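You operate a simulated robot arm through the tools that you are given. There is no shell and no other tool.

You are at the controls of a simulated robot arm. One attempt, no reset.

JOB
Tighten the four housing bolts to 20 Nm in dot order.
Fine: set the torque dial first; orange driver, put back; one dot first, four dots last, one run each. Set down upright: orange driver.

It is judged by the outcome, as a careful person would: the job done as asked, and still so three seconds after it is handed in. It fails if anything else is knocked over, pushed out of place, dropped, spilled or broken.

ROBOT AND FRAMES
A 7-joint arm with a two-finger parallel gripper, fixed in place. Base frame: the origin is at the foot of the arm, x ahead of it, y to its left, z up; the work surface is at about z = 88. Lengths are in cm, angles in degrees, forces in N, time in s.
With the tool pointing down near the work surface it reaches from about 30 to 70 cm from the base axis. Its first joint turns from -66.0 to 66.0 degrees. Payload 1.57 kg.
The tool frame sits at the grasp point between the pads (the TCP): z along the fingers, y along the line on which they close. The tips reach 3 cm beyond it. Largest opening 11 cm; finger width 2.4, thickness 1.2; the body of the gripper, 4.8 by 11.2 cm, starts 7.8 cm behind the TCP.
Orientation is that of the tool frame in the base frame, as [roll, pitch, yaw] about the fixed x, y, z axes, in that order (R = Rz(yaw) Ry(pitch) Rx(roll)). With the fingers straight down and closing along the base's y, the tool's x points along the base's -x, its y along +y and its z along -z.

CONTROLS
- The arm moves only by the tool send_rows. Its argument "rows" is a list of rows, each an object of numbers (a shift or turn left out is 0, a gripper value left out holds the last): "x", "y", "z": the shift along the tool's x, y, z in units of 25 mm (1.0 is 25 mm); "ax", "ay", "az": the turn, a rotation vector about the tool's x, y, z in units of 4 degrees (1.0 is 4 degrees). In form: [{"x": .., "y": .., "z": .., "ax": .., "ay": .., "az": ..}, ...]. A call has 1 to 20 rows; each row shifts and turns the commanded pose from where the row before left it, along the tool's axes as they then stand. "hand" is the finger opening in cm, from 0 to 11, set as the call begins (left out, the last holds). A call with a number of a shift or a turn outside -1 to 1 is refused whole. A row lasts 0.2 s, in which the tool goes at most 5 cm and 8.6 degrees; a call with a longer step from one row to the next is refused whole, and so is a gripper value outside its range. A pose out of reach is approached as far as the arm can. The call stops where the force on the tool passes 40 N (or 10 N more than at its start, if that is more) or the arm is blocked; 0.2 s more then pass. The fingers move at their own pace (about 10.8 cm/s each) and stop on an object; they squeeze with about 25 N. The grip force told is the motor's: it shows also when the fingers shut on nothing. Time passes only in rows, and 0.2 s behind the last, so rows that do not move let the fingers close. The reply holds the time, the measured pose of the TCP, the force on the tool along the base axes, the opening and the grip force, in the units named above and with some noise, with the torque about the TCP (base axes, N m) and any sound that the robot's microphone picked up.
- Cameras (640 x 400 px; columns grow to the right, rows downward): "scene" is fixed at [15.71, -37.59, 142.23]; the picture's right is [0.88, -0.47, 0.00], its down [-0.25, -0.46, -0.85] and it looks along [0.40, 0.75, -0.52] (base axes); focal length 247 px, centre (320, 200). "wrist" rides on the gripper at [7, 1.6, -14.1] in the tool frame; the picture's right is [-0.23, 0.97, 0.00], its down [-0.86, -0.20, -0.48] and it looks along [-0.47, -0.11, 0.88] (tool axes); focal length 222 px, centre (320, 200). There is no depth. A picture from a camera that has moved, and an enlarged one, comes with that camera's place and axes in the base frame and with its lens. The place of the scene camera against the robot may be out by one fixed shift of up to 1.8 cm in any direction.
- snapshot(camera): a new picture of that camera. The clock stands still meanwhile.
- close_up(camera, box): a new picture of the part [left, top, right, bottom] of that camera's present view, enlarged. The clock stands still meanwhile.
- job_done(): hands the job in; it is judged then, once.

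Places have to be worked out from the pictures, the camera data and where the tool is seen. Open the gripper and draw the arm clear of the work before you hand the job in, unless the task says otherwise.

The tools are called as name(argument=value, ...) on one line, values as JSON. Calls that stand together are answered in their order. send_rows: Moves the arm, as the interface text tells. Its arguments: {"type":"object","properties":{"rows":{"type":"array","items":{"type":"object","properties":{"x":{"type":"number"},"y":{"type":"number"},"z":{"type":"number"},"ax":{"type":"number"},"ay":{"type":"number"},"az":{"type":"number"}}}},"hand":{"type":"number"}},"required":["rows"]} The other tools are called the same way: snapshot (camera) takes a picture; close_up (camera, box) takes an enlarged picture of a part of a camera's view; job_done () hands the job in.

At the start:

```text
t: 0.0
eef_pos: [38.23, -3.83, 130.41]
orientation: [-180.0, 0.0, 180.0]
contact_force: [0.8, 0.1, 0.9]
moment: [0.01, 0.01, 0.0]
finger_gap: 11.02
gripper_force: 0.1
```

scene: 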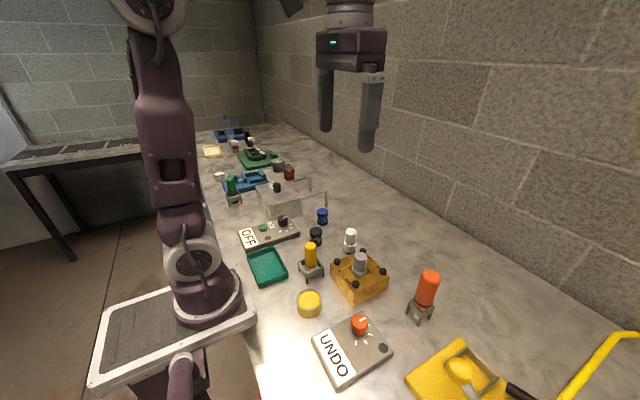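
wrist: 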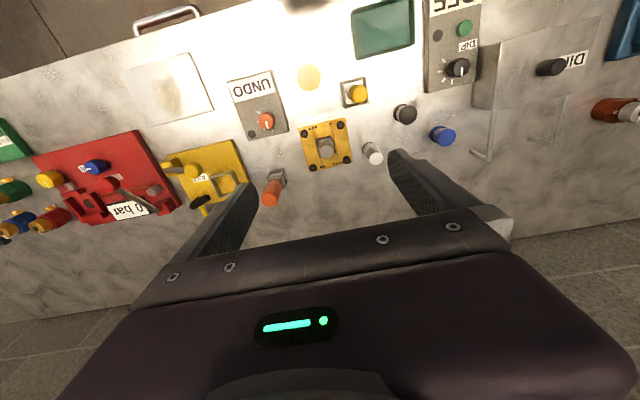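

The pictures show an orange driver in a stand, a yellow housing with four bolts, and grey panels with dials. I'll look closer before moving.

close_up(camera="scene", box=[290, 220, 450, 320])

close_up(camera="scene", box=[300, 290, 460, 390])

close_up(camera="wrist", box=[220, 60, 380, 160])

close_up(camera="wrist", box=[380, 0, 540, 100])

close_up(camera="wrist", box=[220, 110, 380, 210])

close_up(camera="scene", box=[220, 190, 340, 265])

```text
4.00 times, centred on (370, 270) of scene
camera zoom: at [15.71, -37.59, 142.23], right [0.88, -0.47, 0.0], down [-0.25, -0.46, -0.85], along [0.4, 0.75, -0.52], focal length 986 px, centre (120, -80)
```

zoom: 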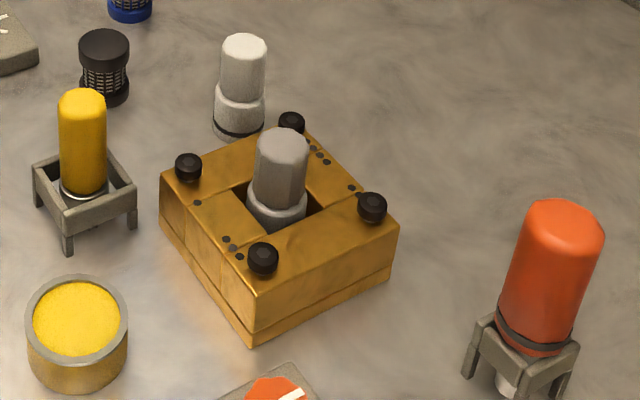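

```text
4.00 times, centred on (380, 340) of scene
camera zoom: at [15.71, -37.59, 142.23], right [0.88, -0.47, 0.0], down [-0.25, -0.46, -0.85], along [0.4, 0.75, -0.52], focal length 986 px, centre (80, -360)
```

zoom: 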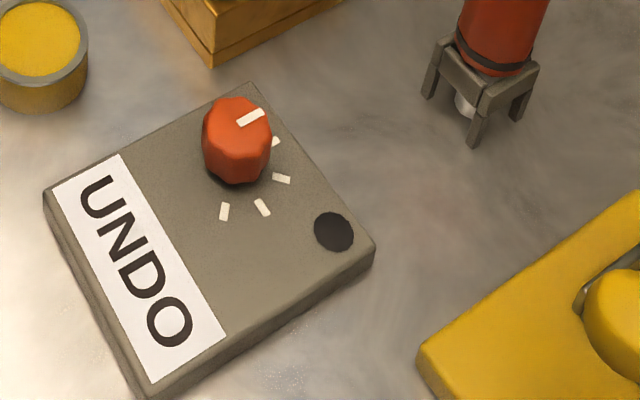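

```text
4.00 times, centred on (300, 110) of wrist
camera zoom: at [31.19, -2.17, 144.42], right [0.23, 0.97, 0.0], down [0.86, -0.2, 0.48], along [0.47, -0.11, -0.88], focal length 888 px, centre (400, 560)
```

zoom: 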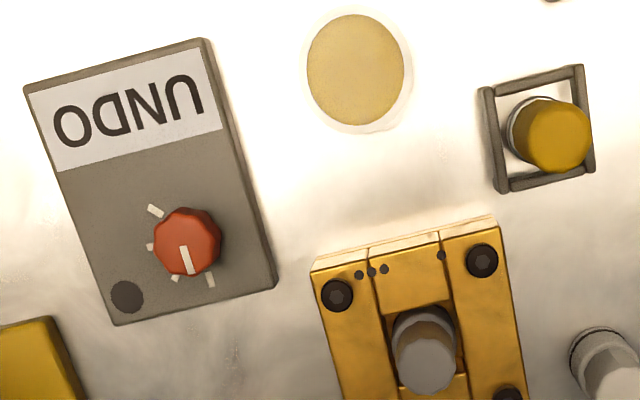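

```text
4.00 times, centred on (460, 50) of wrist
camera zoom: at [31.19, -2.17, 144.42], right [0.23, 0.97, 0.0], down [0.86, -0.2, 0.48], along [0.47, -0.11, -0.88], focal length 888 px, centre (-240, 800)
```

zoom: 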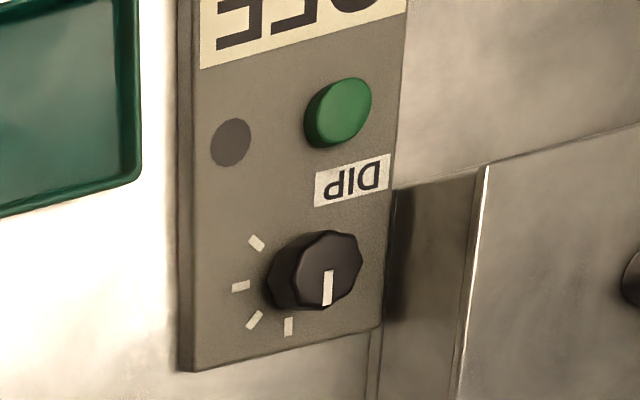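

```text
4.00 times, centred on (300, 160) of wrist
camera zoom: at [31.19, -2.17, 144.42], right [0.23, 0.97, 0.0], down [0.86, -0.2, 0.48], along [0.47, -0.11, -0.88], focal length 888 px, centre (400, 360)
```

zoom: 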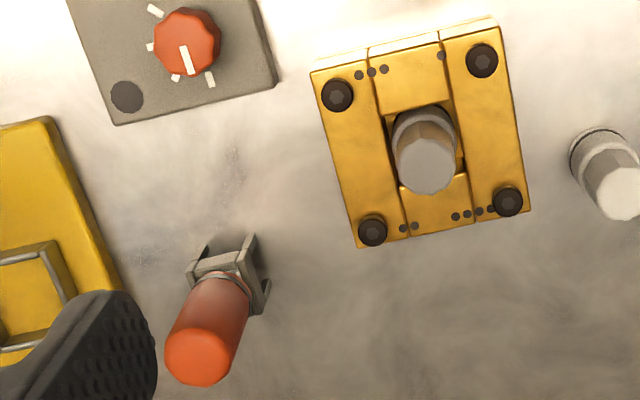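

```text
5.33 times, centred on (280, 228) of scene
camera zoom: at [15.71, -37.59, 142.23], right [0.88, -0.47, 0.0], down [-0.25, -0.46, -0.85], along [0.4, 0.75, -0.52], focal length 1315 px, centre (533, 53)
```

zoom: 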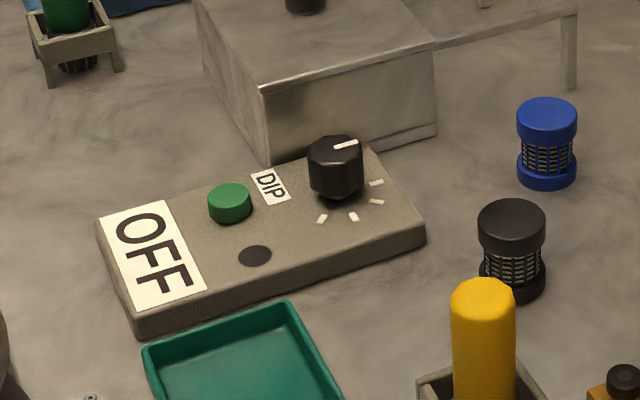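

The orange dial on the "UNDO" panel (display presumably) matches the orange driver; it sits near (36.5, -15, 93). The bolts form a square about x 41/49, y -8/0, dots: one (x41, y0), two (x49, y-8), three (x41, y-8), four (x49, y0). I move above the dial to view it closer.

send_rows(rows=[{"x": 0.08, "y": -0.51, "z": 0.9}, {"x": 0.08, "y": -0.51, "z": 0.9}, {"x": 0.08, "y": -0.51, "z": 0.9}, {"x": 0.08, "y": -0.51, "z": 0.9}, {"x": 0.08, "y": -0.51, "z": 0.9}, {"x": 0.08, "y": -0.51, "z": 0.9}, {"x": 0.08, "y": -0.51, "z": 0.9}, {"x": 0.08, "y": -0.51, "z": 0.9}, {"x": 0.08, "y": -0.51, "z": 0.9}, {}])

snapshot(camera="wrist")

snapshot(camera="scene")

```text
t: 2.2
eef_pos: [36.31, -15.33, 110.23]
orientation: [179.9, 0.0, -179.9]
contact_force: [-0.5, 1.2, -0.3]
moment: [0.04, 0.03, 0.01]
finger_gap: 11.01
gripper_force: 0.1
```

```text
taken
camera wrist: at [29.33, -13.74, 124.16], right [0.23, 0.97, 0.0], down [0.86, -0.2, 0.48], along [0.47, -0.11, -0.88], focal length 222 px, centre (320, 200)
```

wrist: 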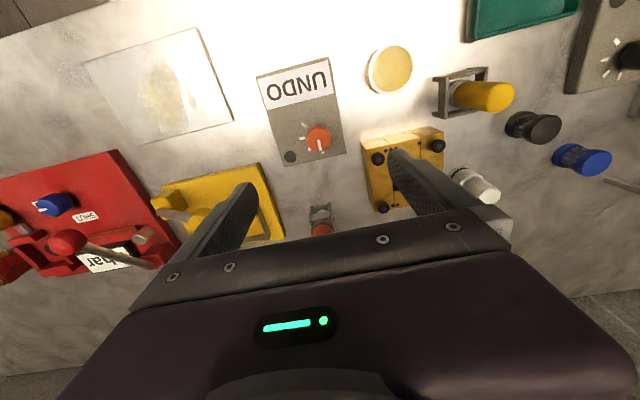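

```text
taken
```

scene: 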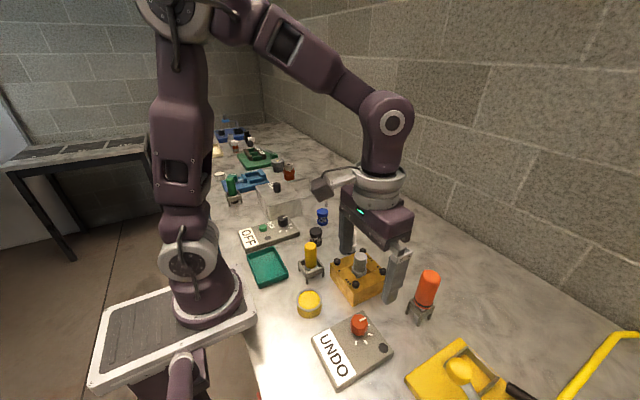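

Pose reached; the dial is ahead in the wrist view. I take close-ups to locate it precisely.

close_up(camera="wrist", box=[250, 60, 378, 180])

close_up(camera="wrist", box=[350, 110, 478, 230])

close_up(camera="scene", box=[310, 300, 406, 360])

close_up(camera="scene", box=[390, 260, 454, 330])

```text
3.33 times, centred on (314, 120) of wrist
camera zoom: at [29.33, -13.74, 124.16], right [0.23, 0.97, 0.0], down [0.86, -0.2, 0.48], along [0.47, -0.11, -0.88], focal length 740 px, centre (340, 467)
```

zoom: 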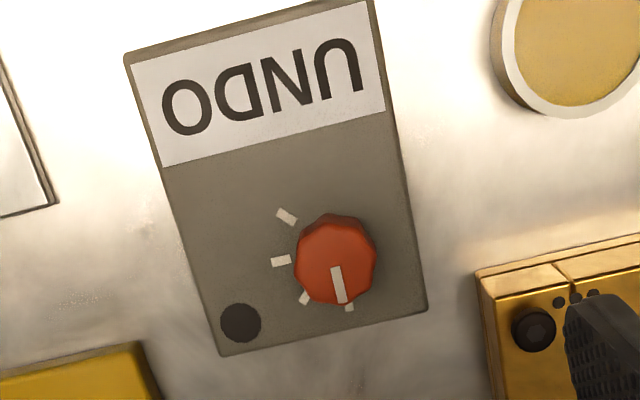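

```text
3.33 times, centred on (414, 170) of wrist
camera zoom: at [29.33, -13.74, 124.16], right [0.23, 0.97, 0.0], down [0.86, -0.2, 0.48], along [0.47, -0.11, -0.88], focal length 740 px, centre (7, 300)
```

zoom: 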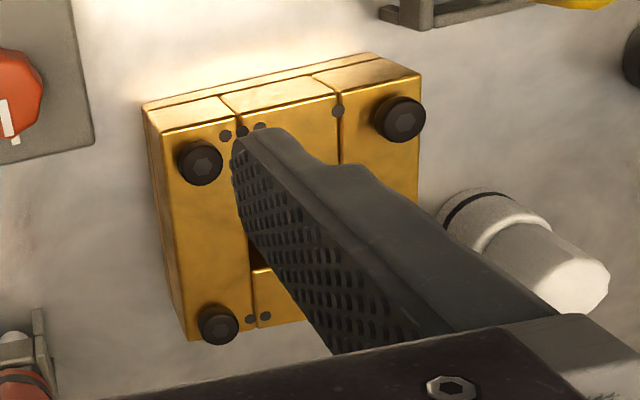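

```text
6.67 times, centred on (358, 330) of scene
camera zoom: at [15.71, -37.59, 142.23], right [0.88, -0.47, 0.0], down [-0.25, -0.46, -0.85], along [0.4, 0.75, -0.52], focal length 1644 px, centre (67, -667)
```

zoom: 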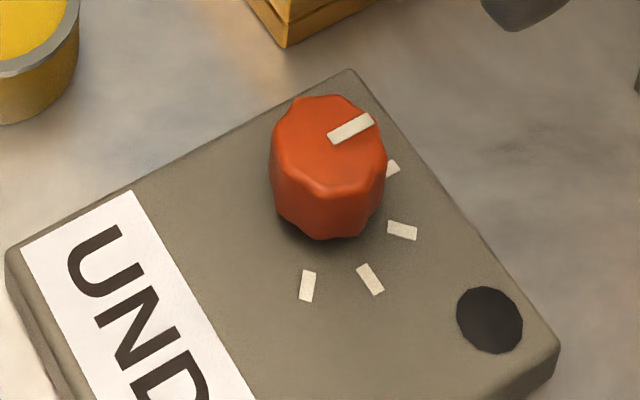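

```text
5.71 times, centred on (422, 295) of scene
camera zoom: at [15.71, -37.59, 142.23], right [0.88, -0.47, 0.0], down [-0.25, -0.46, -0.85], along [0.4, 0.75, -0.52], focal length 1409 px, centre (-263, -343)
```

zoom: 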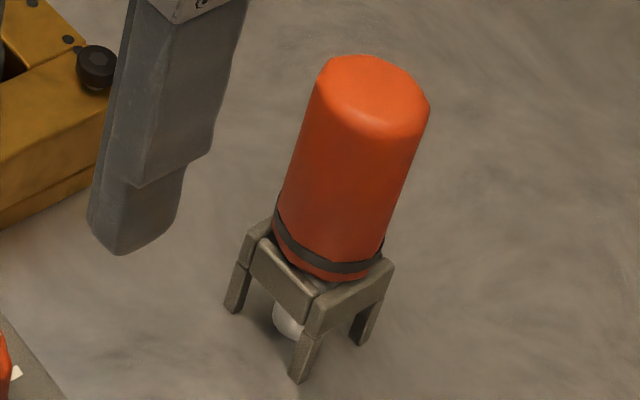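

Triangulating gives the dial top at about (36.5, -15.6, 92.1), pointer along +x, ticks at 45° steps clockwise from there. I narrow the fingers and go down part-way to check alignment.

send_rows(hand=6, rows=[{"x": -0.08, "y": -0.12, "z": 0.8}, {"z": 0.8}, {"z": 0.8}, {"z": 0.8}, {"z": 0.8}, {}])

snapshot(camera="wrist")

close_up(camera="scene", box=[300, 260, 460, 360])

```text
t: 3.6
eef_pos: [36.51, -15.65, 100.22]
orientation: [180.0, 0.0, 180.0]
contact_force: [0.1, -0.5, -0.1]
moment: [-0.05, 0.0, -0.01]
finger_gap: 6.0
gripper_force: 0.1
```

```text
taken
camera wrist: at [29.58, -14.0, 114.14], right [0.23, 0.97, 0.0], down [0.85, -0.2, 0.48], along [0.47, -0.11, -0.88], focal length 222 px, centre (320, 200)
```

wrist: 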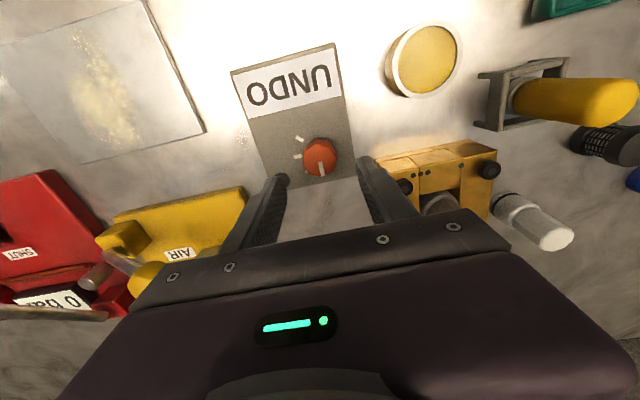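

```text
4.00 times, centred on (380, 310) of scene
camera zoom: at [15.71, -37.59, 142.23], right [0.88, -0.47, 0.0], down [-0.25, -0.46, -0.85], along [0.4, 0.75, -0.52], focal length 986 px, centre (80, -240)
```

zoom: 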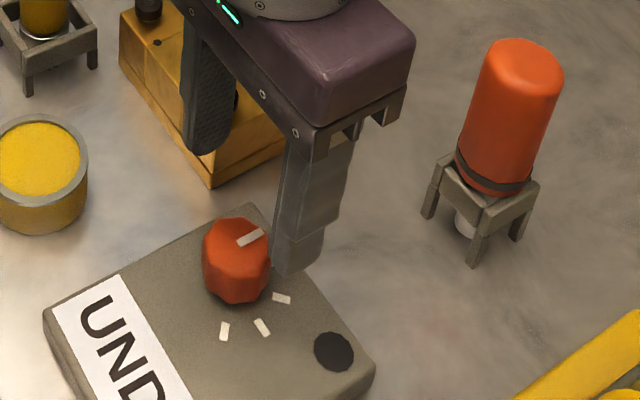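

Aligned roughly; one close-up for a fine check of the dial centre.

close_up(camera="wrist", box=[260, 110, 388, 190])

```text
5.00 times, centred on (324, 150) of wrist
camera zoom: at [29.58, -14.0, 114.14], right [0.23, 0.97, 0.0], down [0.85, -0.2, 0.48], along [0.47, -0.11, -0.88], focal length 1111 px, centre (300, 450)
```

zoom: 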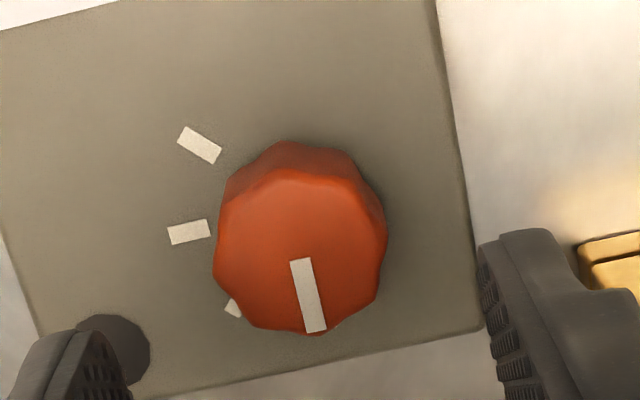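

The dial centre checks at about (36.75, -15.7). I descend to z≈93.3 and close on it.

send_rows(rows=[{"x": -0.08, "z": 0.7}, {"z": 0.7}, {"z": 0.6}, {"z": 0.4}, {"z": 0.33}, {}])

snapshot(camera="wrist")

```text
t: 5.0
eef_pos: [36.84, -15.58, 93.38]
orientation: [179.9, 0.0, 180.0]
contact_force: [-0.3, -0.1, 1.1]
moment: [0.0, -0.02, -0.01]
finger_gap: 6.02
gripper_force: 0.0
```

```text
taken
camera wrist: at [29.8, -13.97, 107.32], right [0.23, 0.97, 0.0], down [0.86, -0.2, 0.48], along [0.47, -0.11, -0.88], focal length 222 px, centre (320, 200)
```

wrist: 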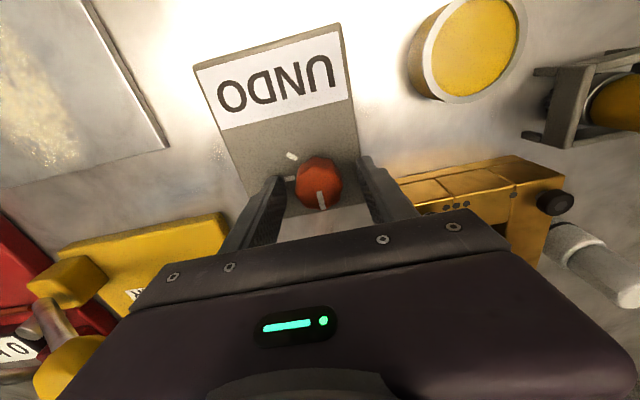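

Fingers straddle the dial without contact. I close on it and watch the readings.

send_rows(hand=0, rows=[{}, {}, {}])

snapshot(camera="wrist")

```text
t: 5.8
eef_pos: [36.79, -15.65, 93.29]
orientation: [-180.0, 0.1, -180.0]
contact_force: [-0.5, -2.6, -7.8]
moment: [-0.09, -0.48, -0.02]
finger_gap: 3.4
gripper_force: 41.5
```

```text
taken
camera wrist: at [29.8, -13.99, 107.32], right [0.23, 0.97, 0.0], down [0.86, -0.2, 0.48], along [0.47, -0.11, -0.88], focal length 222 px, centre (320, 200)
```

wrist: 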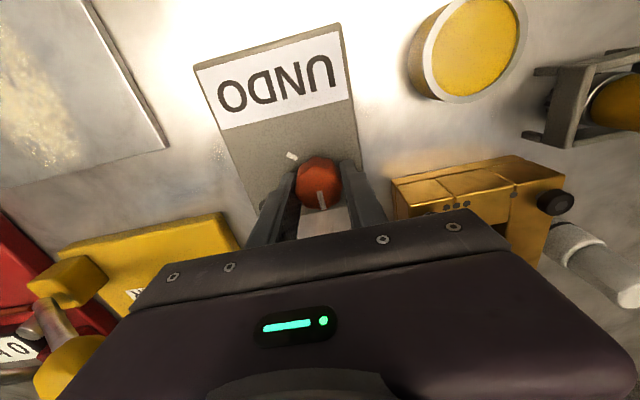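

Gripped at 3.4 cm. I turn 45° clockwise (tool +z) to the next tick and read the display.

send_rows(rows=[{"az": 0.94}, {"az": 0.94}, {"az": 0.94}, {"az": 0.94}, {"az": 0.94}, {"az": 0.94}, {"az": 0.94}, {"az": 0.94}, {"az": 0.94}, {"az": 0.94}, {"az": 0.94}, {"az": 0.91}, {}])

snapshot(camera="wrist")

snapshot(camera="scene")

```text
t: 7.4
eef_pos: [36.94, -15.93, 93.46]
orientation: [-179.8, 0.1, 154.4]
contact_force: [0.0, -8.0, -6.5]
moment: [0.13, 0.3, 0.02]
finger_gap: 3.35
gripper_force: 41.5
stopped in row 8: the force on the tool passed its limit at 41 N (the readings are from after the stop); the commanded pose is now the measured one
```

```text
taken
camera wrist: at [31.17, -11.24, 107.32], right [0.63, 0.78, 0.0], down [0.69, -0.55, 0.48], along [0.37, -0.3, -0.88], focal length 222 px, centre (320, 200)
```

wrist: 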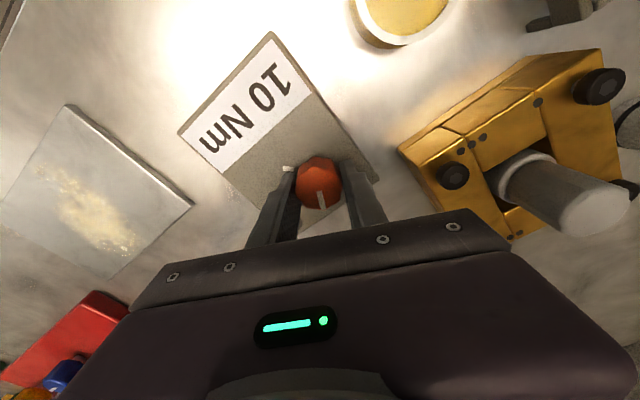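

```text
taken
```

scene: 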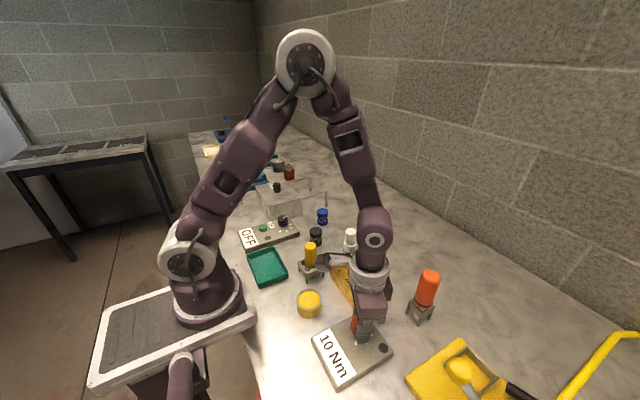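

Display now reads "10 Nm" at ~26° turned; side force built up, so my axis is slightly off. I open the fingers and look to recentre.

send_rows(hand=6, rows=[{}, {}, {}])

close_up(camera="wrist", box=[256, 120, 384, 240])

close_up(camera="scene", box=[300, 290, 428, 390])

```text
t: 8.2
eef_pos: [36.91, -15.71, 93.36]
orientation: [-179.9, 0.0, 154.4]
contact_force: [-0.1, -0.9, 0.3]
moment: [-0.02, -0.03, -0.02]
finger_gap: 5.99
gripper_force: 0.0
```

```text
3.33 times, centred on (320, 180) of wrist
camera zoom: at [31.16, -11.18, 107.34], right [0.63, 0.78, 0.0], down [0.69, -0.55, 0.48], along [0.37, -0.3, -0.88], focal length 740 px, centre (320, 267)
```

zoom: 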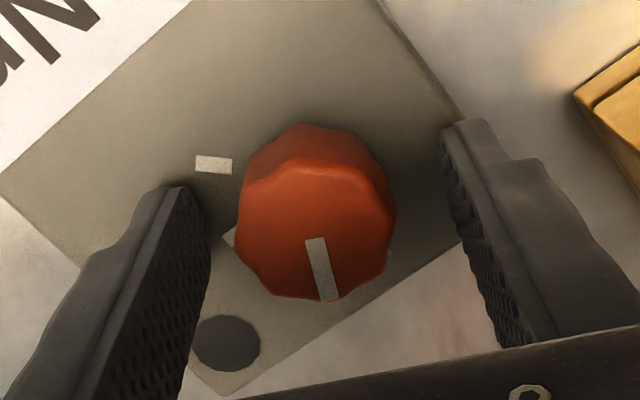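

```text
4.00 times, centred on (364, 340) of scene
camera zoom: at [15.71, -37.59, 142.23], right [0.88, -0.47, 0.0], down [-0.25, -0.46, -0.85], along [0.4, 0.75, -0.52], focal length 986 px, centre (144, -360)
```

zoom: 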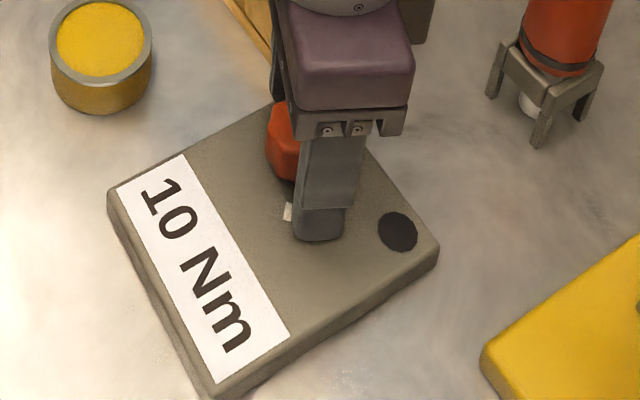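

The dial centre appears near (36.7, -15.85). I shift slightly, regrip, and turn further more gently.

send_rows(rows=[{"x": 0.046, "y": -0.09}, {}])

send_rows(hand=0, rows=[{}, {}, {}])

send_rows(rows=[{"az": 0.5}, {"az": 0.5}, {"az": 0.5}, {"az": 0.5}, {"az": 0.5}, {"az": 0.5}, {"az": 0.5}, {"az": 0.5}, {"az": 0.5}, {"az": 0.5}, {}])

snapshot(camera="scene")

```text
t: 8.8
eef_pos: [36.45, -15.93, 93.37]
orientation: [-179.9, 0.1, 154.4]
contact_force: [-0.6, -0.4, -0.7]
moment: [0.0, 0.01, 0.02]
finger_gap: 5.97
gripper_force: 0.1
```

```text
t: 9.6
eef_pos: [36.64, -15.88, 93.22]
orientation: [179.9, 0.0, 154.5]
contact_force: [12.9, 24.8, 1.6]
moment: [0.54, -0.29, -0.03]
finger_gap: 3.39
gripper_force: 41.5
```

```text
t: 12.0
eef_pos: [36.65, -15.79, 93.27]
orientation: [-179.9, 0.0, 134.4]
contact_force: [14.7, 23.8, -18.2]
moment: [-0.27, -0.82, -0.05]
finger_gap: 3.36
gripper_force: 41.5
```

```text
taken
```

scene: 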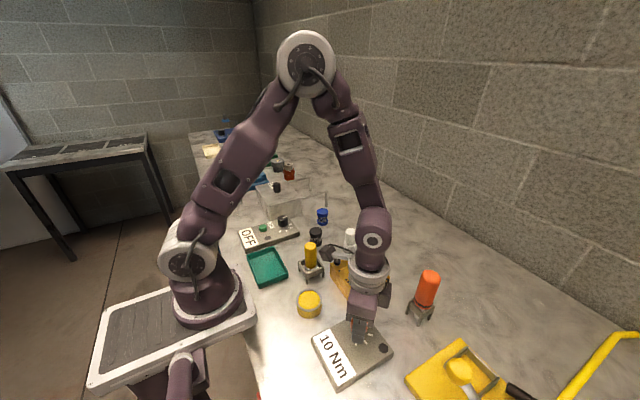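

Still "10 Nm" at ~45°, with a side force (15, 24) N. I nudge along that force to unload it.

send_rows(rows=[{"y": 0.05}, {}])

```text
t: 12.6
eef_pos: [36.54, -15.91, 93.38]
orientation: [-179.8, -0.1, 134.3]
contact_force: [4.8, 12.7, -13.2]
moment: [0.24, -0.1, 0.02]
finger_gap: 3.37
gripper_force: 41.3
```

The nudge halved the side force; a bit more, then turn another ~24°.

send_rows(rows=[{"y": 0.04}, {}])

send_rows(rows=[{"az": 0.5}, {"az": 0.5}, {"az": 0.5}, {"az": 0.5}, {"az": 0.5}, {"az": 0.5}, {"az": 0.5}, {"az": 0.5}, {"az": 0.5}, {"az": 0.5}, {"az": 0.5}, {"az": 0.5}, {}])

snapshot(camera="scene")

```text
t: 13.2
eef_pos: [36.53, -15.87, 93.32]
orientation: [-179.8, 0.0, 134.4]
contact_force: [-11.7, -2.7, -17.7]
moment: [-0.31, -0.46, 0.03]
finger_gap: 3.36
gripper_force: 41.4
```

```text
t: 14.8
eef_pos: [36.58, -15.88, 93.44]
orientation: [-179.9, 0.0, 120.9]
contact_force: [-6.2, -3.2, 5.0]
moment: [0.12, -0.21, 0.0]
finger_gap: 3.4
gripper_force: 41.7
stopped in row 7: the force on the tool passed its limit at 41 N (the readings are from after the stop); the commanded pose is now the measured one
```

```text
taken
```

scene: 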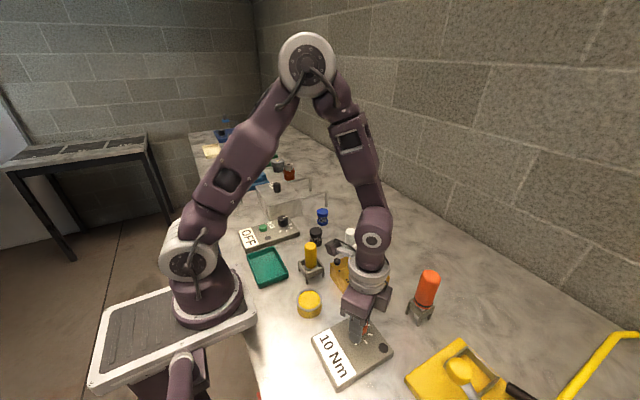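

Forces unloaded at the stop (~59° turned, still 10 Nm). I continue turning to about 90°.

send_rows(rows=[{"az": 0.5}, {"az": 0.5}, {"az": 0.5}, {"az": 0.5}, {"az": 0.5}, {"az": 0.5}, {"az": 0.5}, {}])

close_up(camera="scene", box=[300, 290, 428, 390])

```text
t: 16.6
eef_pos: [36.68, -15.96, 93.26]
orientation: [-179.9, 0.1, 106.9]
contact_force: [-19.2, -16.1, 10.3]
moment: [-0.48, -0.18, 0.0]
finger_gap: 3.37
gripper_force: 41.3
```

```text
4.00 times, centred on (364, 340) of scene
camera zoom: at [15.65, -37.63, 142.23], right [0.88, -0.47, 0.0], down [-0.25, -0.46, -0.85], along [0.4, 0.75, -0.52], focal length 986 px, centre (144, -360)
```

zoom: 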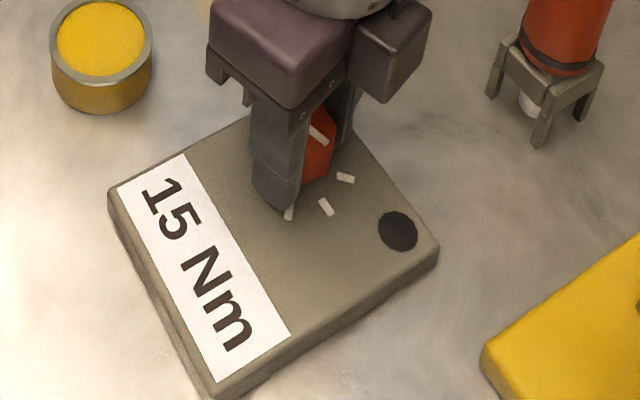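

Display reads "15 Nm"; the last tick (135°) should be 20 Nm. I unload the side force and keep turning.

send_rows(rows=[{"y": -0.07, "x": -0.03}, {}])

send_rows(rows=[{"az": 0.5}, {"az": 0.5}, {"az": 0.5}, {"az": 0.5}, {"az": 0.5}, {"az": 0.5}, {"az": 0.5}, {"az": 0.5}, {}])

```text
t: 17.2
eef_pos: [36.63, -15.9, 93.44]
orientation: [-179.9, 0.0, 107.1]
contact_force: [-5.2, -4.4, 1.4]
moment: [-0.23, -0.45, 0.03]
finger_gap: 3.4
gripper_force: 41.5
```

```text
t: 19.2
eef_pos: [36.58, -15.87, 93.39]
orientation: [-179.9, 0.0, 91.0]
contact_force: [-1.1, 6.4, 4.4]
moment: [0.89, -0.26, -0.06]
finger_gap: 3.38
gripper_force: 41.6
```

Near 90° with low force. Continue another ~24°.

send_rows(rows=[{"az": 0.5}, {"az": 0.5}, {"az": 0.5}, {"az": 0.5}, {"az": 0.5}, {"az": 0.5}, {"az": 0.5}, {"az": 0.5}, {"az": 0.5}, {"az": 0.5}, {}])

close_up(camera="scene", box=[300, 290, 428, 390])

```text
t: 21.6
eef_pos: [36.47, -15.88, 93.22]
orientation: [-179.8, 0.1, 70.9]
contact_force: [-5.5, 17.1, 1.9]
moment: [0.66, -0.57, 0.01]
finger_gap: 3.36
gripper_force: 41.8
```

```text
4.00 times, centred on (364, 340) of scene
camera zoom: at [15.69, -37.55, 142.24], right [0.88, -0.47, 0.0], down [-0.25, -0.46, -0.85], along [0.4, 0.75, -0.52], focal length 986 px, centre (144, -360)
```

zoom: 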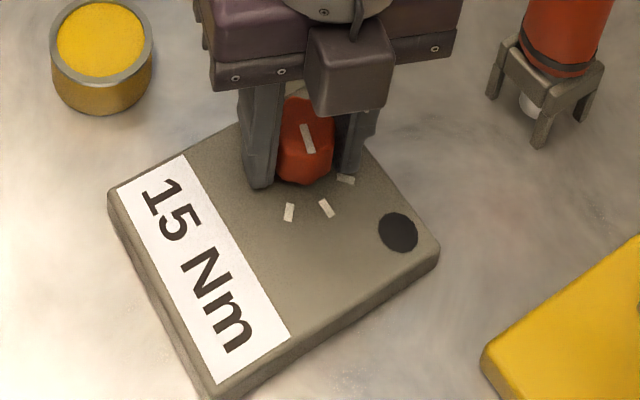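

Still 15 Nm at ~109°; unload slightly and turn the remaining ~26°.

send_rows(rows=[{"x": 0.04, "y": -0.03}, {"az": 0.5}, {"az": 0.5}, {"az": 0.5}, {"az": 0.5}, {"az": 0.5}, {"az": 0.5}, {"az": 0.5}, {"az": 0.5}, {"az": 0.5}, {"az": 0.5}, {"az": 0.5}, {"az": 0.5}, {"az": 0.45}, {}])

close_up(camera="scene", box=[300, 290, 428, 390])

```text
t: 24.8
eef_pos: [36.35, -15.7, 93.39]
orientation: [-179.9, 0.2, 45.2]
contact_force: [-23.6, -4.9, -10.2]
moment: [0.09, 0.0, 0.04]
finger_gap: 3.37
gripper_force: 41.7
```

```text
4.00 times, centred on (364, 340) of scene
camera zoom: at [15.66, -37.61, 142.23], right [0.88, -0.47, 0.0], down [-0.25, -0.46, -0.85], along [0.4, 0.75, -0.52], focal length 986 px, centre (144, -360)
```

zoom: 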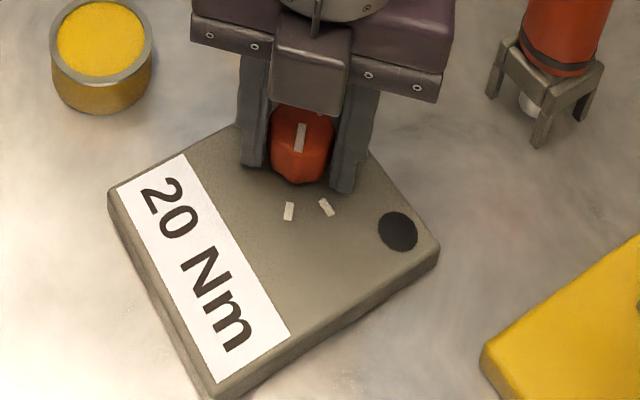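

Display reads "20 Nm" with the pointer on the last tick. I unload, open, and rise straight up.

send_rows(rows=[{"x": -0.05, "y": -0.04}, {}])

send_rows(hand=6.5, rows=[{}, {}, {}, {"z": -0.5}, {"z": -0.8}, {"z": -1}, {"z": -1}, {"z": -1}, {"z": -1}, {"z": -1}, {"z": -1}, {}])

close_up(camera="scene", box=[300, 290, 428, 390])

snapshot(camera="wrist")

```text
t: 25.4
eef_pos: [36.36, -15.95, 93.22]
orientation: [-180.0, 0.1, 45.2]
contact_force: [-9.7, 1.2, -5.2]
moment: [-0.6, 0.64, -0.01]
finger_gap: 3.37
gripper_force: 41.8
```

```text
t: 28.0
eef_pos: [36.31, -15.75, 111.67]
orientation: [-179.9, 0.2, 45.2]
contact_force: [-0.2, -0.3, 0.0]
moment: [0.01, -0.01, 0.01]
finger_gap: 6.5
gripper_force: 0.0
```

```text
4.00 times, centred on (364, 340) of scene
camera zoom: at [15.71, -37.59, 142.23], right [0.88, -0.47, 0.0], down [-0.25, -0.46, -0.85], along [0.4, 0.75, -0.52], focal length 986 px, centre (144, -360)
```

zoom: 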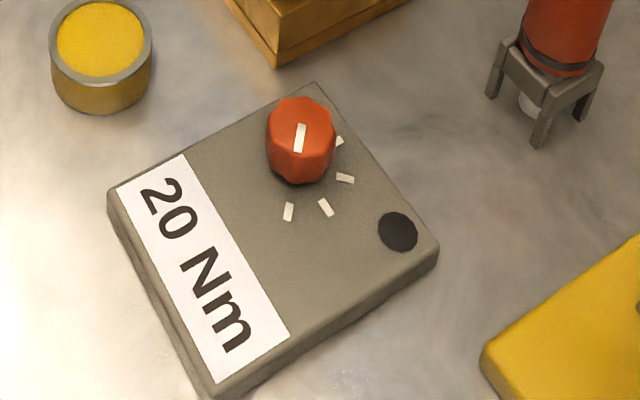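

```text
taken
camera wrist: at [42.39, -11.88, 125.55], right [0.53, -0.85, 0.0], down [-0.74, -0.47, 0.48], along [-0.41, -0.26, -0.88], focal length 222 px, centre (320, 200)
```

wrist: 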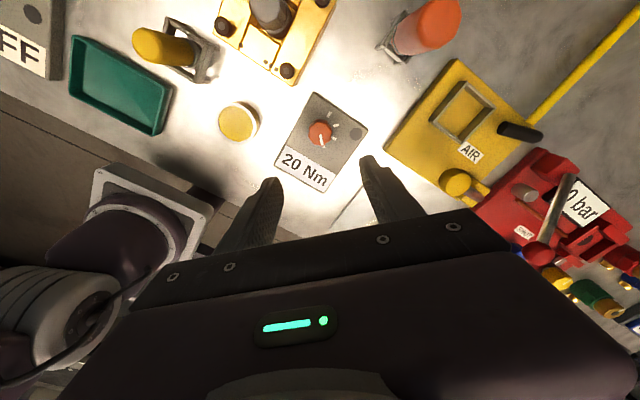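

Dial pointer sits on the last tick, 20 Nm shown, panel unmoved. I turn the gripper back to yaw 180.

send_rows(rows=[{"az": -1}, {"az": -1}, {"az": -1}, {"az": -1}, {"az": -1}, {"az": -1}, {"az": -1}, {"az": -1}, {"az": -1}, {"az": -1}, {"az": -1}, {"az": -1}, {"az": -1}, {"az": -1}, {"az": -1}, {"az": -1}, {"az": -1}])

send_rows(rows=[{"az": -1}, {"az": -1}, {"az": -1}, {"az": -1}, {"az": -1}, {"az": -1}, {"az": -1}, {"az": -1}, {"az": -1}, {"az": -1}, {"az": -1}, {"az": -1}, {"az": -1}, {"az": -1}, {"az": -1}, {"az": -1}, {"az": -0.7}, {}])

```text
t: 31.6
eef_pos: [36.43, -15.73, 111.63]
orientation: [-179.8, 0.0, 113.3]
contact_force: [-0.1, 0.9, -0.3]
moment: [-0.03, -0.01, -0.02]
finger_gap: 6.49
gripper_force: 0.2
```

```text
t: 35.4
eef_pos: [36.4, -15.78, 111.71]
orientation: [-179.8, -0.2, -179.9]
contact_force: [0.0, 0.3, -0.7]
moment: [0.0, 0.01, 0.04]
finger_gap: 6.5
gripper_force: 0.0
```

Yaw restored. I move to about (44, -18.5, 116) for a closer look at the driver and its stand.

send_rows(rows=[{"x": -0.6, "y": -0.22, "z": -0.35}, {"x": -0.6, "y": -0.22, "z": -0.35}, {"x": -0.6, "y": -0.22, "z": -0.35}, {"x": -0.6, "y": -0.22, "z": -0.35}, {"x": -0.6, "y": -0.22, "z": -0.35}, {}])

snapshot(camera="wrist")

close_up(camera="wrist", box=[270, 100, 398, 180])

close_up(camera="wrist", box=[360, 80, 488, 160])

```text
t: 36.8
eef_pos: [43.85, -18.51, 115.95]
orientation: [-179.9, -0.1, 179.9]
contact_force: [0.3, 0.1, -0.6]
moment: [-0.03, 0.02, 0.03]
finger_gap: 6.51
gripper_force: 0.2
```

```text
taken
camera wrist: at [36.86, -16.84, 129.97], right [0.23, 0.97, 0.0], down [0.86, -0.2, 0.48], along [0.46, -0.11, -0.88], focal length 222 px, centre (320, 200)
```

wrist: 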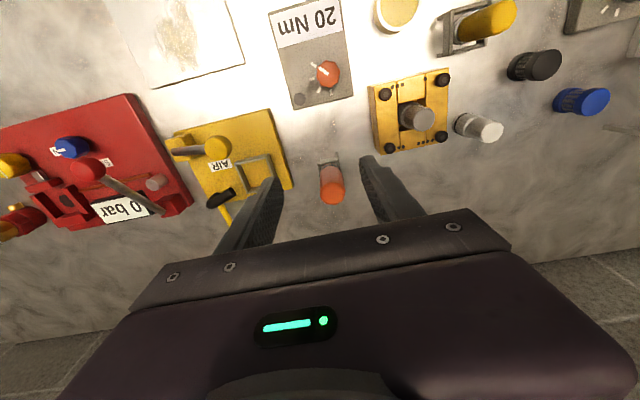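

```text
5.00 times, centred on (334, 140) of wrist
camera zoom: at [36.86, -16.84, 129.97], right [0.23, 0.97, 0.0], down [0.86, -0.2, 0.48], along [0.46, -0.11, -0.88], focal length 1111 px, centre (250, 500)
```

zoom: 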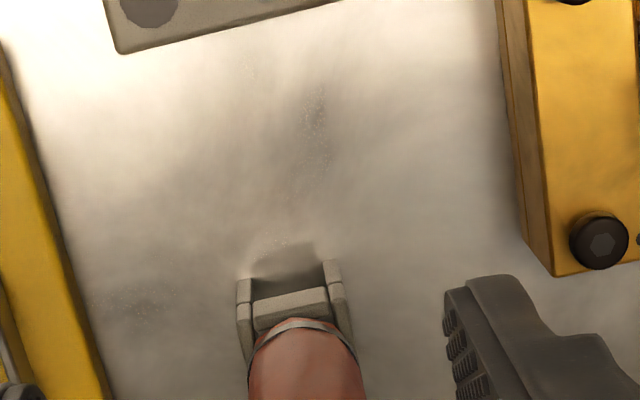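

```text
5.00 times, centred on (424, 120) of wrist
camera zoom: at [36.86, -16.84, 129.97], right [0.23, 0.97, 0.0], down [0.86, -0.2, 0.48], along [0.46, -0.11, -0.88], focal length 1111 px, centre (-200, 600)
```

zoom: 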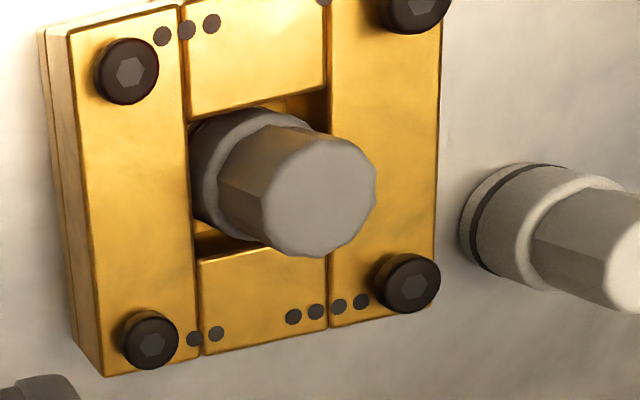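

Bolt heads triangulate to z≈94.3 at about (40.8, 0.2), (48.95, -8.0), (40.8, -7.95), (48.95, 0.2). Now a closer look at the driver top.

close_up(camera="wrist", box=[280, 140, 376, 220])

close_up(camera="scene", box=[386, 255, 466, 335])

```text
5.00 times, centred on (328, 180) of wrist
camera zoom: at [36.86, -16.84, 129.97], right [0.23, 0.97, 0.0], down [0.86, -0.2, 0.48], along [0.46, -0.11, -0.88], focal length 1111 px, centre (280, 300)
```

zoom: 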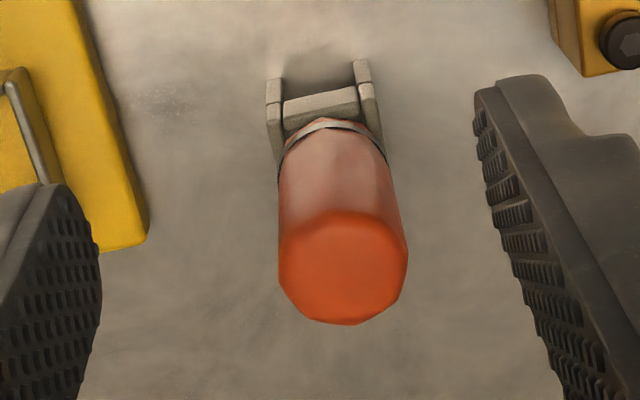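

```text
5.00 times, centred on (426, 295) of scene
camera zoom: at [15.71, -37.59, 142.23], right [0.88, -0.47, 0.0], down [-0.25, -0.46, -0.85], along [0.4, 0.75, -0.52], focal length 1233 px, centre (-210, -275)
```

zoom: 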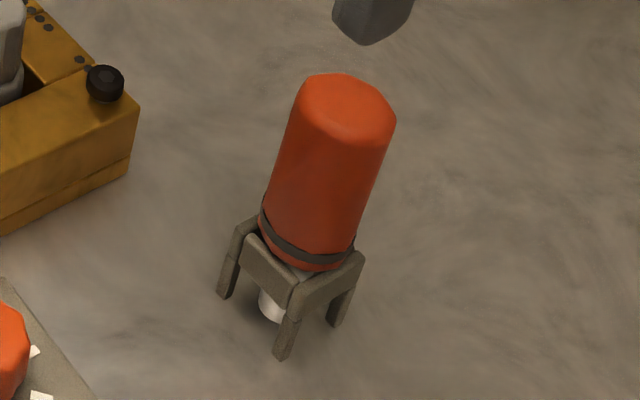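

Driver top is at about (51.4, -18.4, 101.2), diameter 3.7. I move above it and check alignment before descending.

send_rows(rows=[{"x": -0.75, "y": 0.02}, {"x": -0.75, "y": 0.02}, {"x": -0.75}, {"x": -0.77}, {"z": 0.9}, {"z": 0.9}, {"z": 0.9}, {"z": 0.9}, {}])

snapshot(camera="wrist")

close_up(camera="wrist", box=[256, 120, 384, 220])

close_up(camera="scene", box=[360, 215, 488, 335])

```text
t: 38.8
eef_pos: [51.38, -18.35, 106.88]
orientation: [-179.9, -0.1, 179.9]
contact_force: [-0.4, -0.1, -0.8]
moment: [0.0, -0.02, -0.01]
finger_gap: 6.48
gripper_force: 0.0
```

```text
taken
camera wrist: at [44.48, -16.7, 120.89], right [0.23, 0.97, 0.0], down [0.86, -0.2, 0.48], along [0.46, -0.11, -0.88], focal length 222 px, centre (320, 200)
```

wrist: 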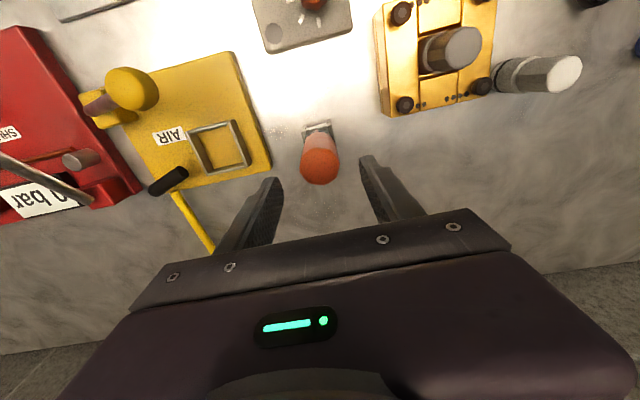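

```text
4.00 times, centred on (320, 170) of wrist
camera zoom: at [44.48, -16.7, 120.89], right [0.23, 0.97, 0.0], down [0.86, -0.2, 0.48], along [0.46, -0.11, -0.88], focal length 888 px, centre (320, 320)
```

zoom: 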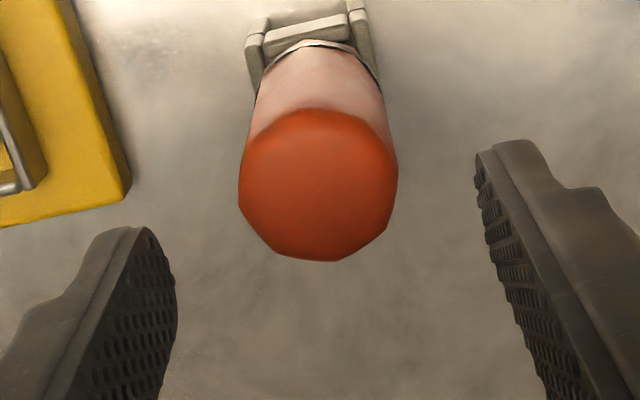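

```text
3.33 times, centred on (424, 275) of scene
camera zoom: at [15.71, -37.59, 142.23], right [0.88, -0.47, 0.0], down [-0.25, -0.46, -0.85], along [0.4, 0.75, -0.52], focal length 822 px, centre (-27, -50)
```

zoom: 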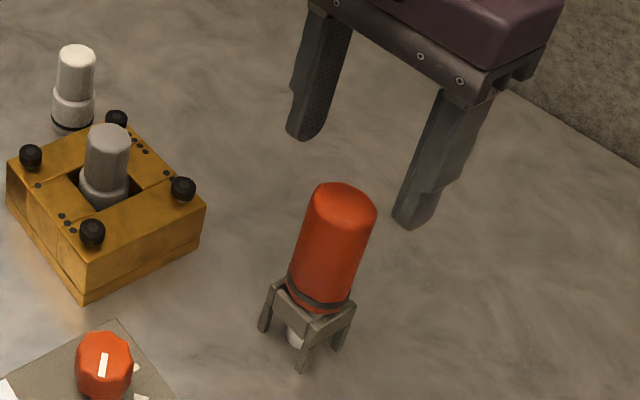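

Alignment confirmed at (51.4, -18.37). I descend to z≈98 with fingers around the body, then close.

send_rows(rows=[{"z": 0.8}, {"z": 0.8}, {"z": 0.8}, {"z": 0.7}, {"z": 0.45}, {}])

close_up(camera="scene", box=[360, 215, 488, 335])

```text
t: 40.2
eef_pos: [51.49, -18.57, 98.17]
orientation: [-179.8, -0.1, -180.0]
contact_force: [0.4, 0.2, 0.4]
moment: [0.03, 0.03, 0.0]
finger_gap: 6.51
gripper_force: 0.0
```

```text
3.33 times, centred on (424, 275) of scene
camera zoom: at [15.71, -37.59, 142.23], right [0.88, -0.47, 0.0], down [-0.25, -0.46, -0.85], along [0.4, 0.75, -0.52], focal length 822 px, centre (-27, -50)
```

zoom: 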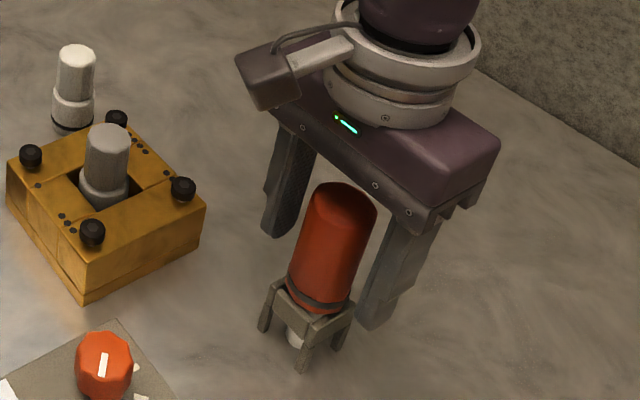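

Fingers straddle the driver symmetrically. I close.

send_rows(hand=0, rows=[{}, {}, {}, {}])

close_up(camera="scene", box=[360, 215, 488, 335])

```text
t: 41.2
eef_pos: [51.44, -18.5, 98.1]
orientation: [-179.9, -0.3, 180.0]
contact_force: [0.5, -0.1, -0.2]
moment: [-0.04, -0.01, -0.01]
finger_gap: 3.78
gripper_force: 25.4
```

```text
3.33 times, centred on (424, 275) of scene
camera zoom: at [15.72, -37.59, 142.23], right [0.88, -0.47, 0.0], down [-0.25, -0.46, -0.85], along [0.4, 0.75, -0.52], focal length 822 px, centre (-27, -50)
```

zoom: 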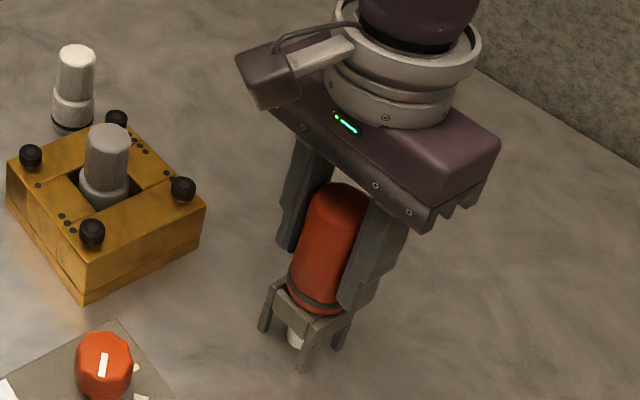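

Gripped (3.78 cm, 25 N). I lift straight up and watch that the stand stays.

send_rows(rows=[{"z": -0.3}, {"z": -0.4}, {"z": -0.5}, {"z": -0.6}, {"z": -0.8}, {"z": -1}, {"z": -1}, {}])

close_up(camera="scene", box=[350, 205, 478, 335])

snapshot(camera="wrist")

```text
t: 43.0
eef_pos: [51.51, -18.47, 109.71]
orientation: [-179.9, -0.2, -180.0]
contact_force: [-0.6, -0.8, -3.8]
moment: [-0.03, 0.02, -0.01]
finger_gap: 3.79
gripper_force: 24.7
```

```text
3.08 times, centred on (414, 270) of scene
camera zoom: at [15.72, -37.59, 142.23], right [0.88, -0.47, 0.0], down [-0.25, -0.46, -0.85], along [0.4, 0.75, -0.52], focal length 759 px, centre (31, -15)
```

zoom: 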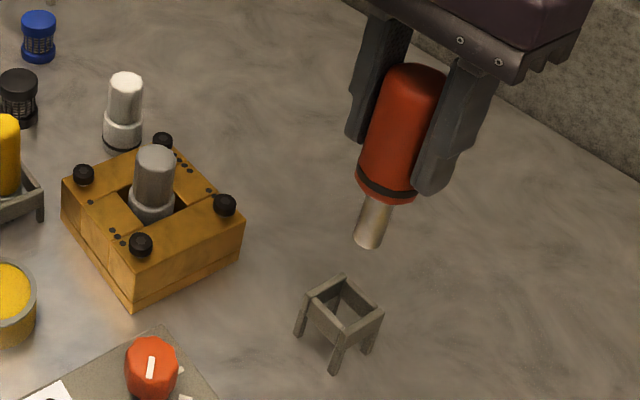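

```text
taken
camera wrist: at [44.45, -16.77, 123.68], right [0.23, 0.97, 0.0], down [0.86, -0.2, 0.48], along [0.46, -0.11, -0.88], focal length 222 px, centre (320, 200)
```

wrist: 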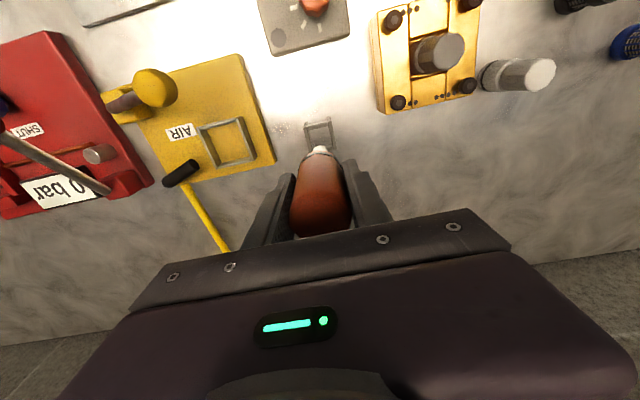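

Driver is free, stand stayed put. I raise a little and carry it over the one-dot bolt (~40.85, 0.2), then inspect.

send_rows(rows=[{"z": -0.8}, {"z": -0.8}, {"x": 0.43, "y": 0.75}, {"x": 0.43, "y": 0.75}, {"x": 0.43, "y": 0.75}, {"x": 0.43, "y": 0.75}, {"x": 0.43, "y": 0.75}, {"x": 0.43, "y": 0.75}, {"x": 0.43, "y": 0.75}, {"x": 0.43, "y": 0.75}, {"x": 0.43, "y": 0.75}, {"x": 0.4, "y": 0.73}, {}])

snapshot(camera="wrist")

snapshot(camera="scene")

```text
t: 45.8
eef_pos: [40.69, 0.29, 113.6]
orientation: [-179.9, -0.2, -179.9]
contact_force: [-0.7, -0.3, -5.1]
moment: [0.01, 0.0, 0.01]
finger_gap: 3.75
gripper_force: 24.9
```

```text
taken
camera wrist: at [33.69, 2.05, 127.57], right [0.23, 0.97, 0.0], down [0.86, -0.2, 0.48], along [0.46, -0.11, -0.88], focal length 222 px, centre (320, 200)
```

wrist: 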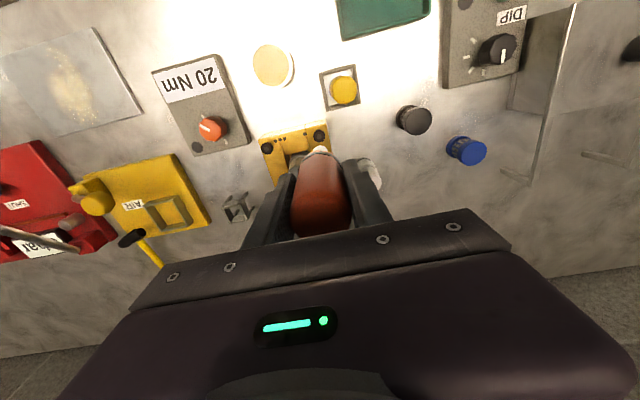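

```text
taken
```

scene: 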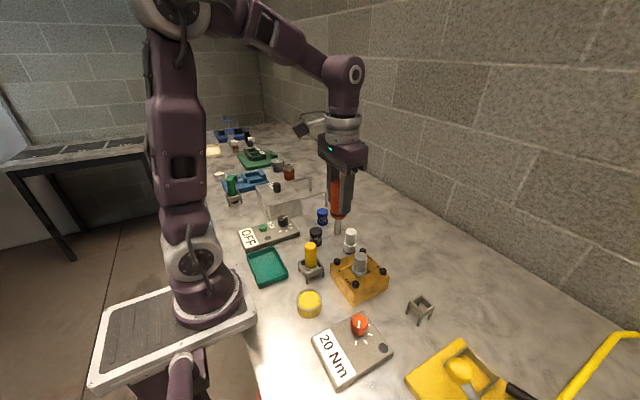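

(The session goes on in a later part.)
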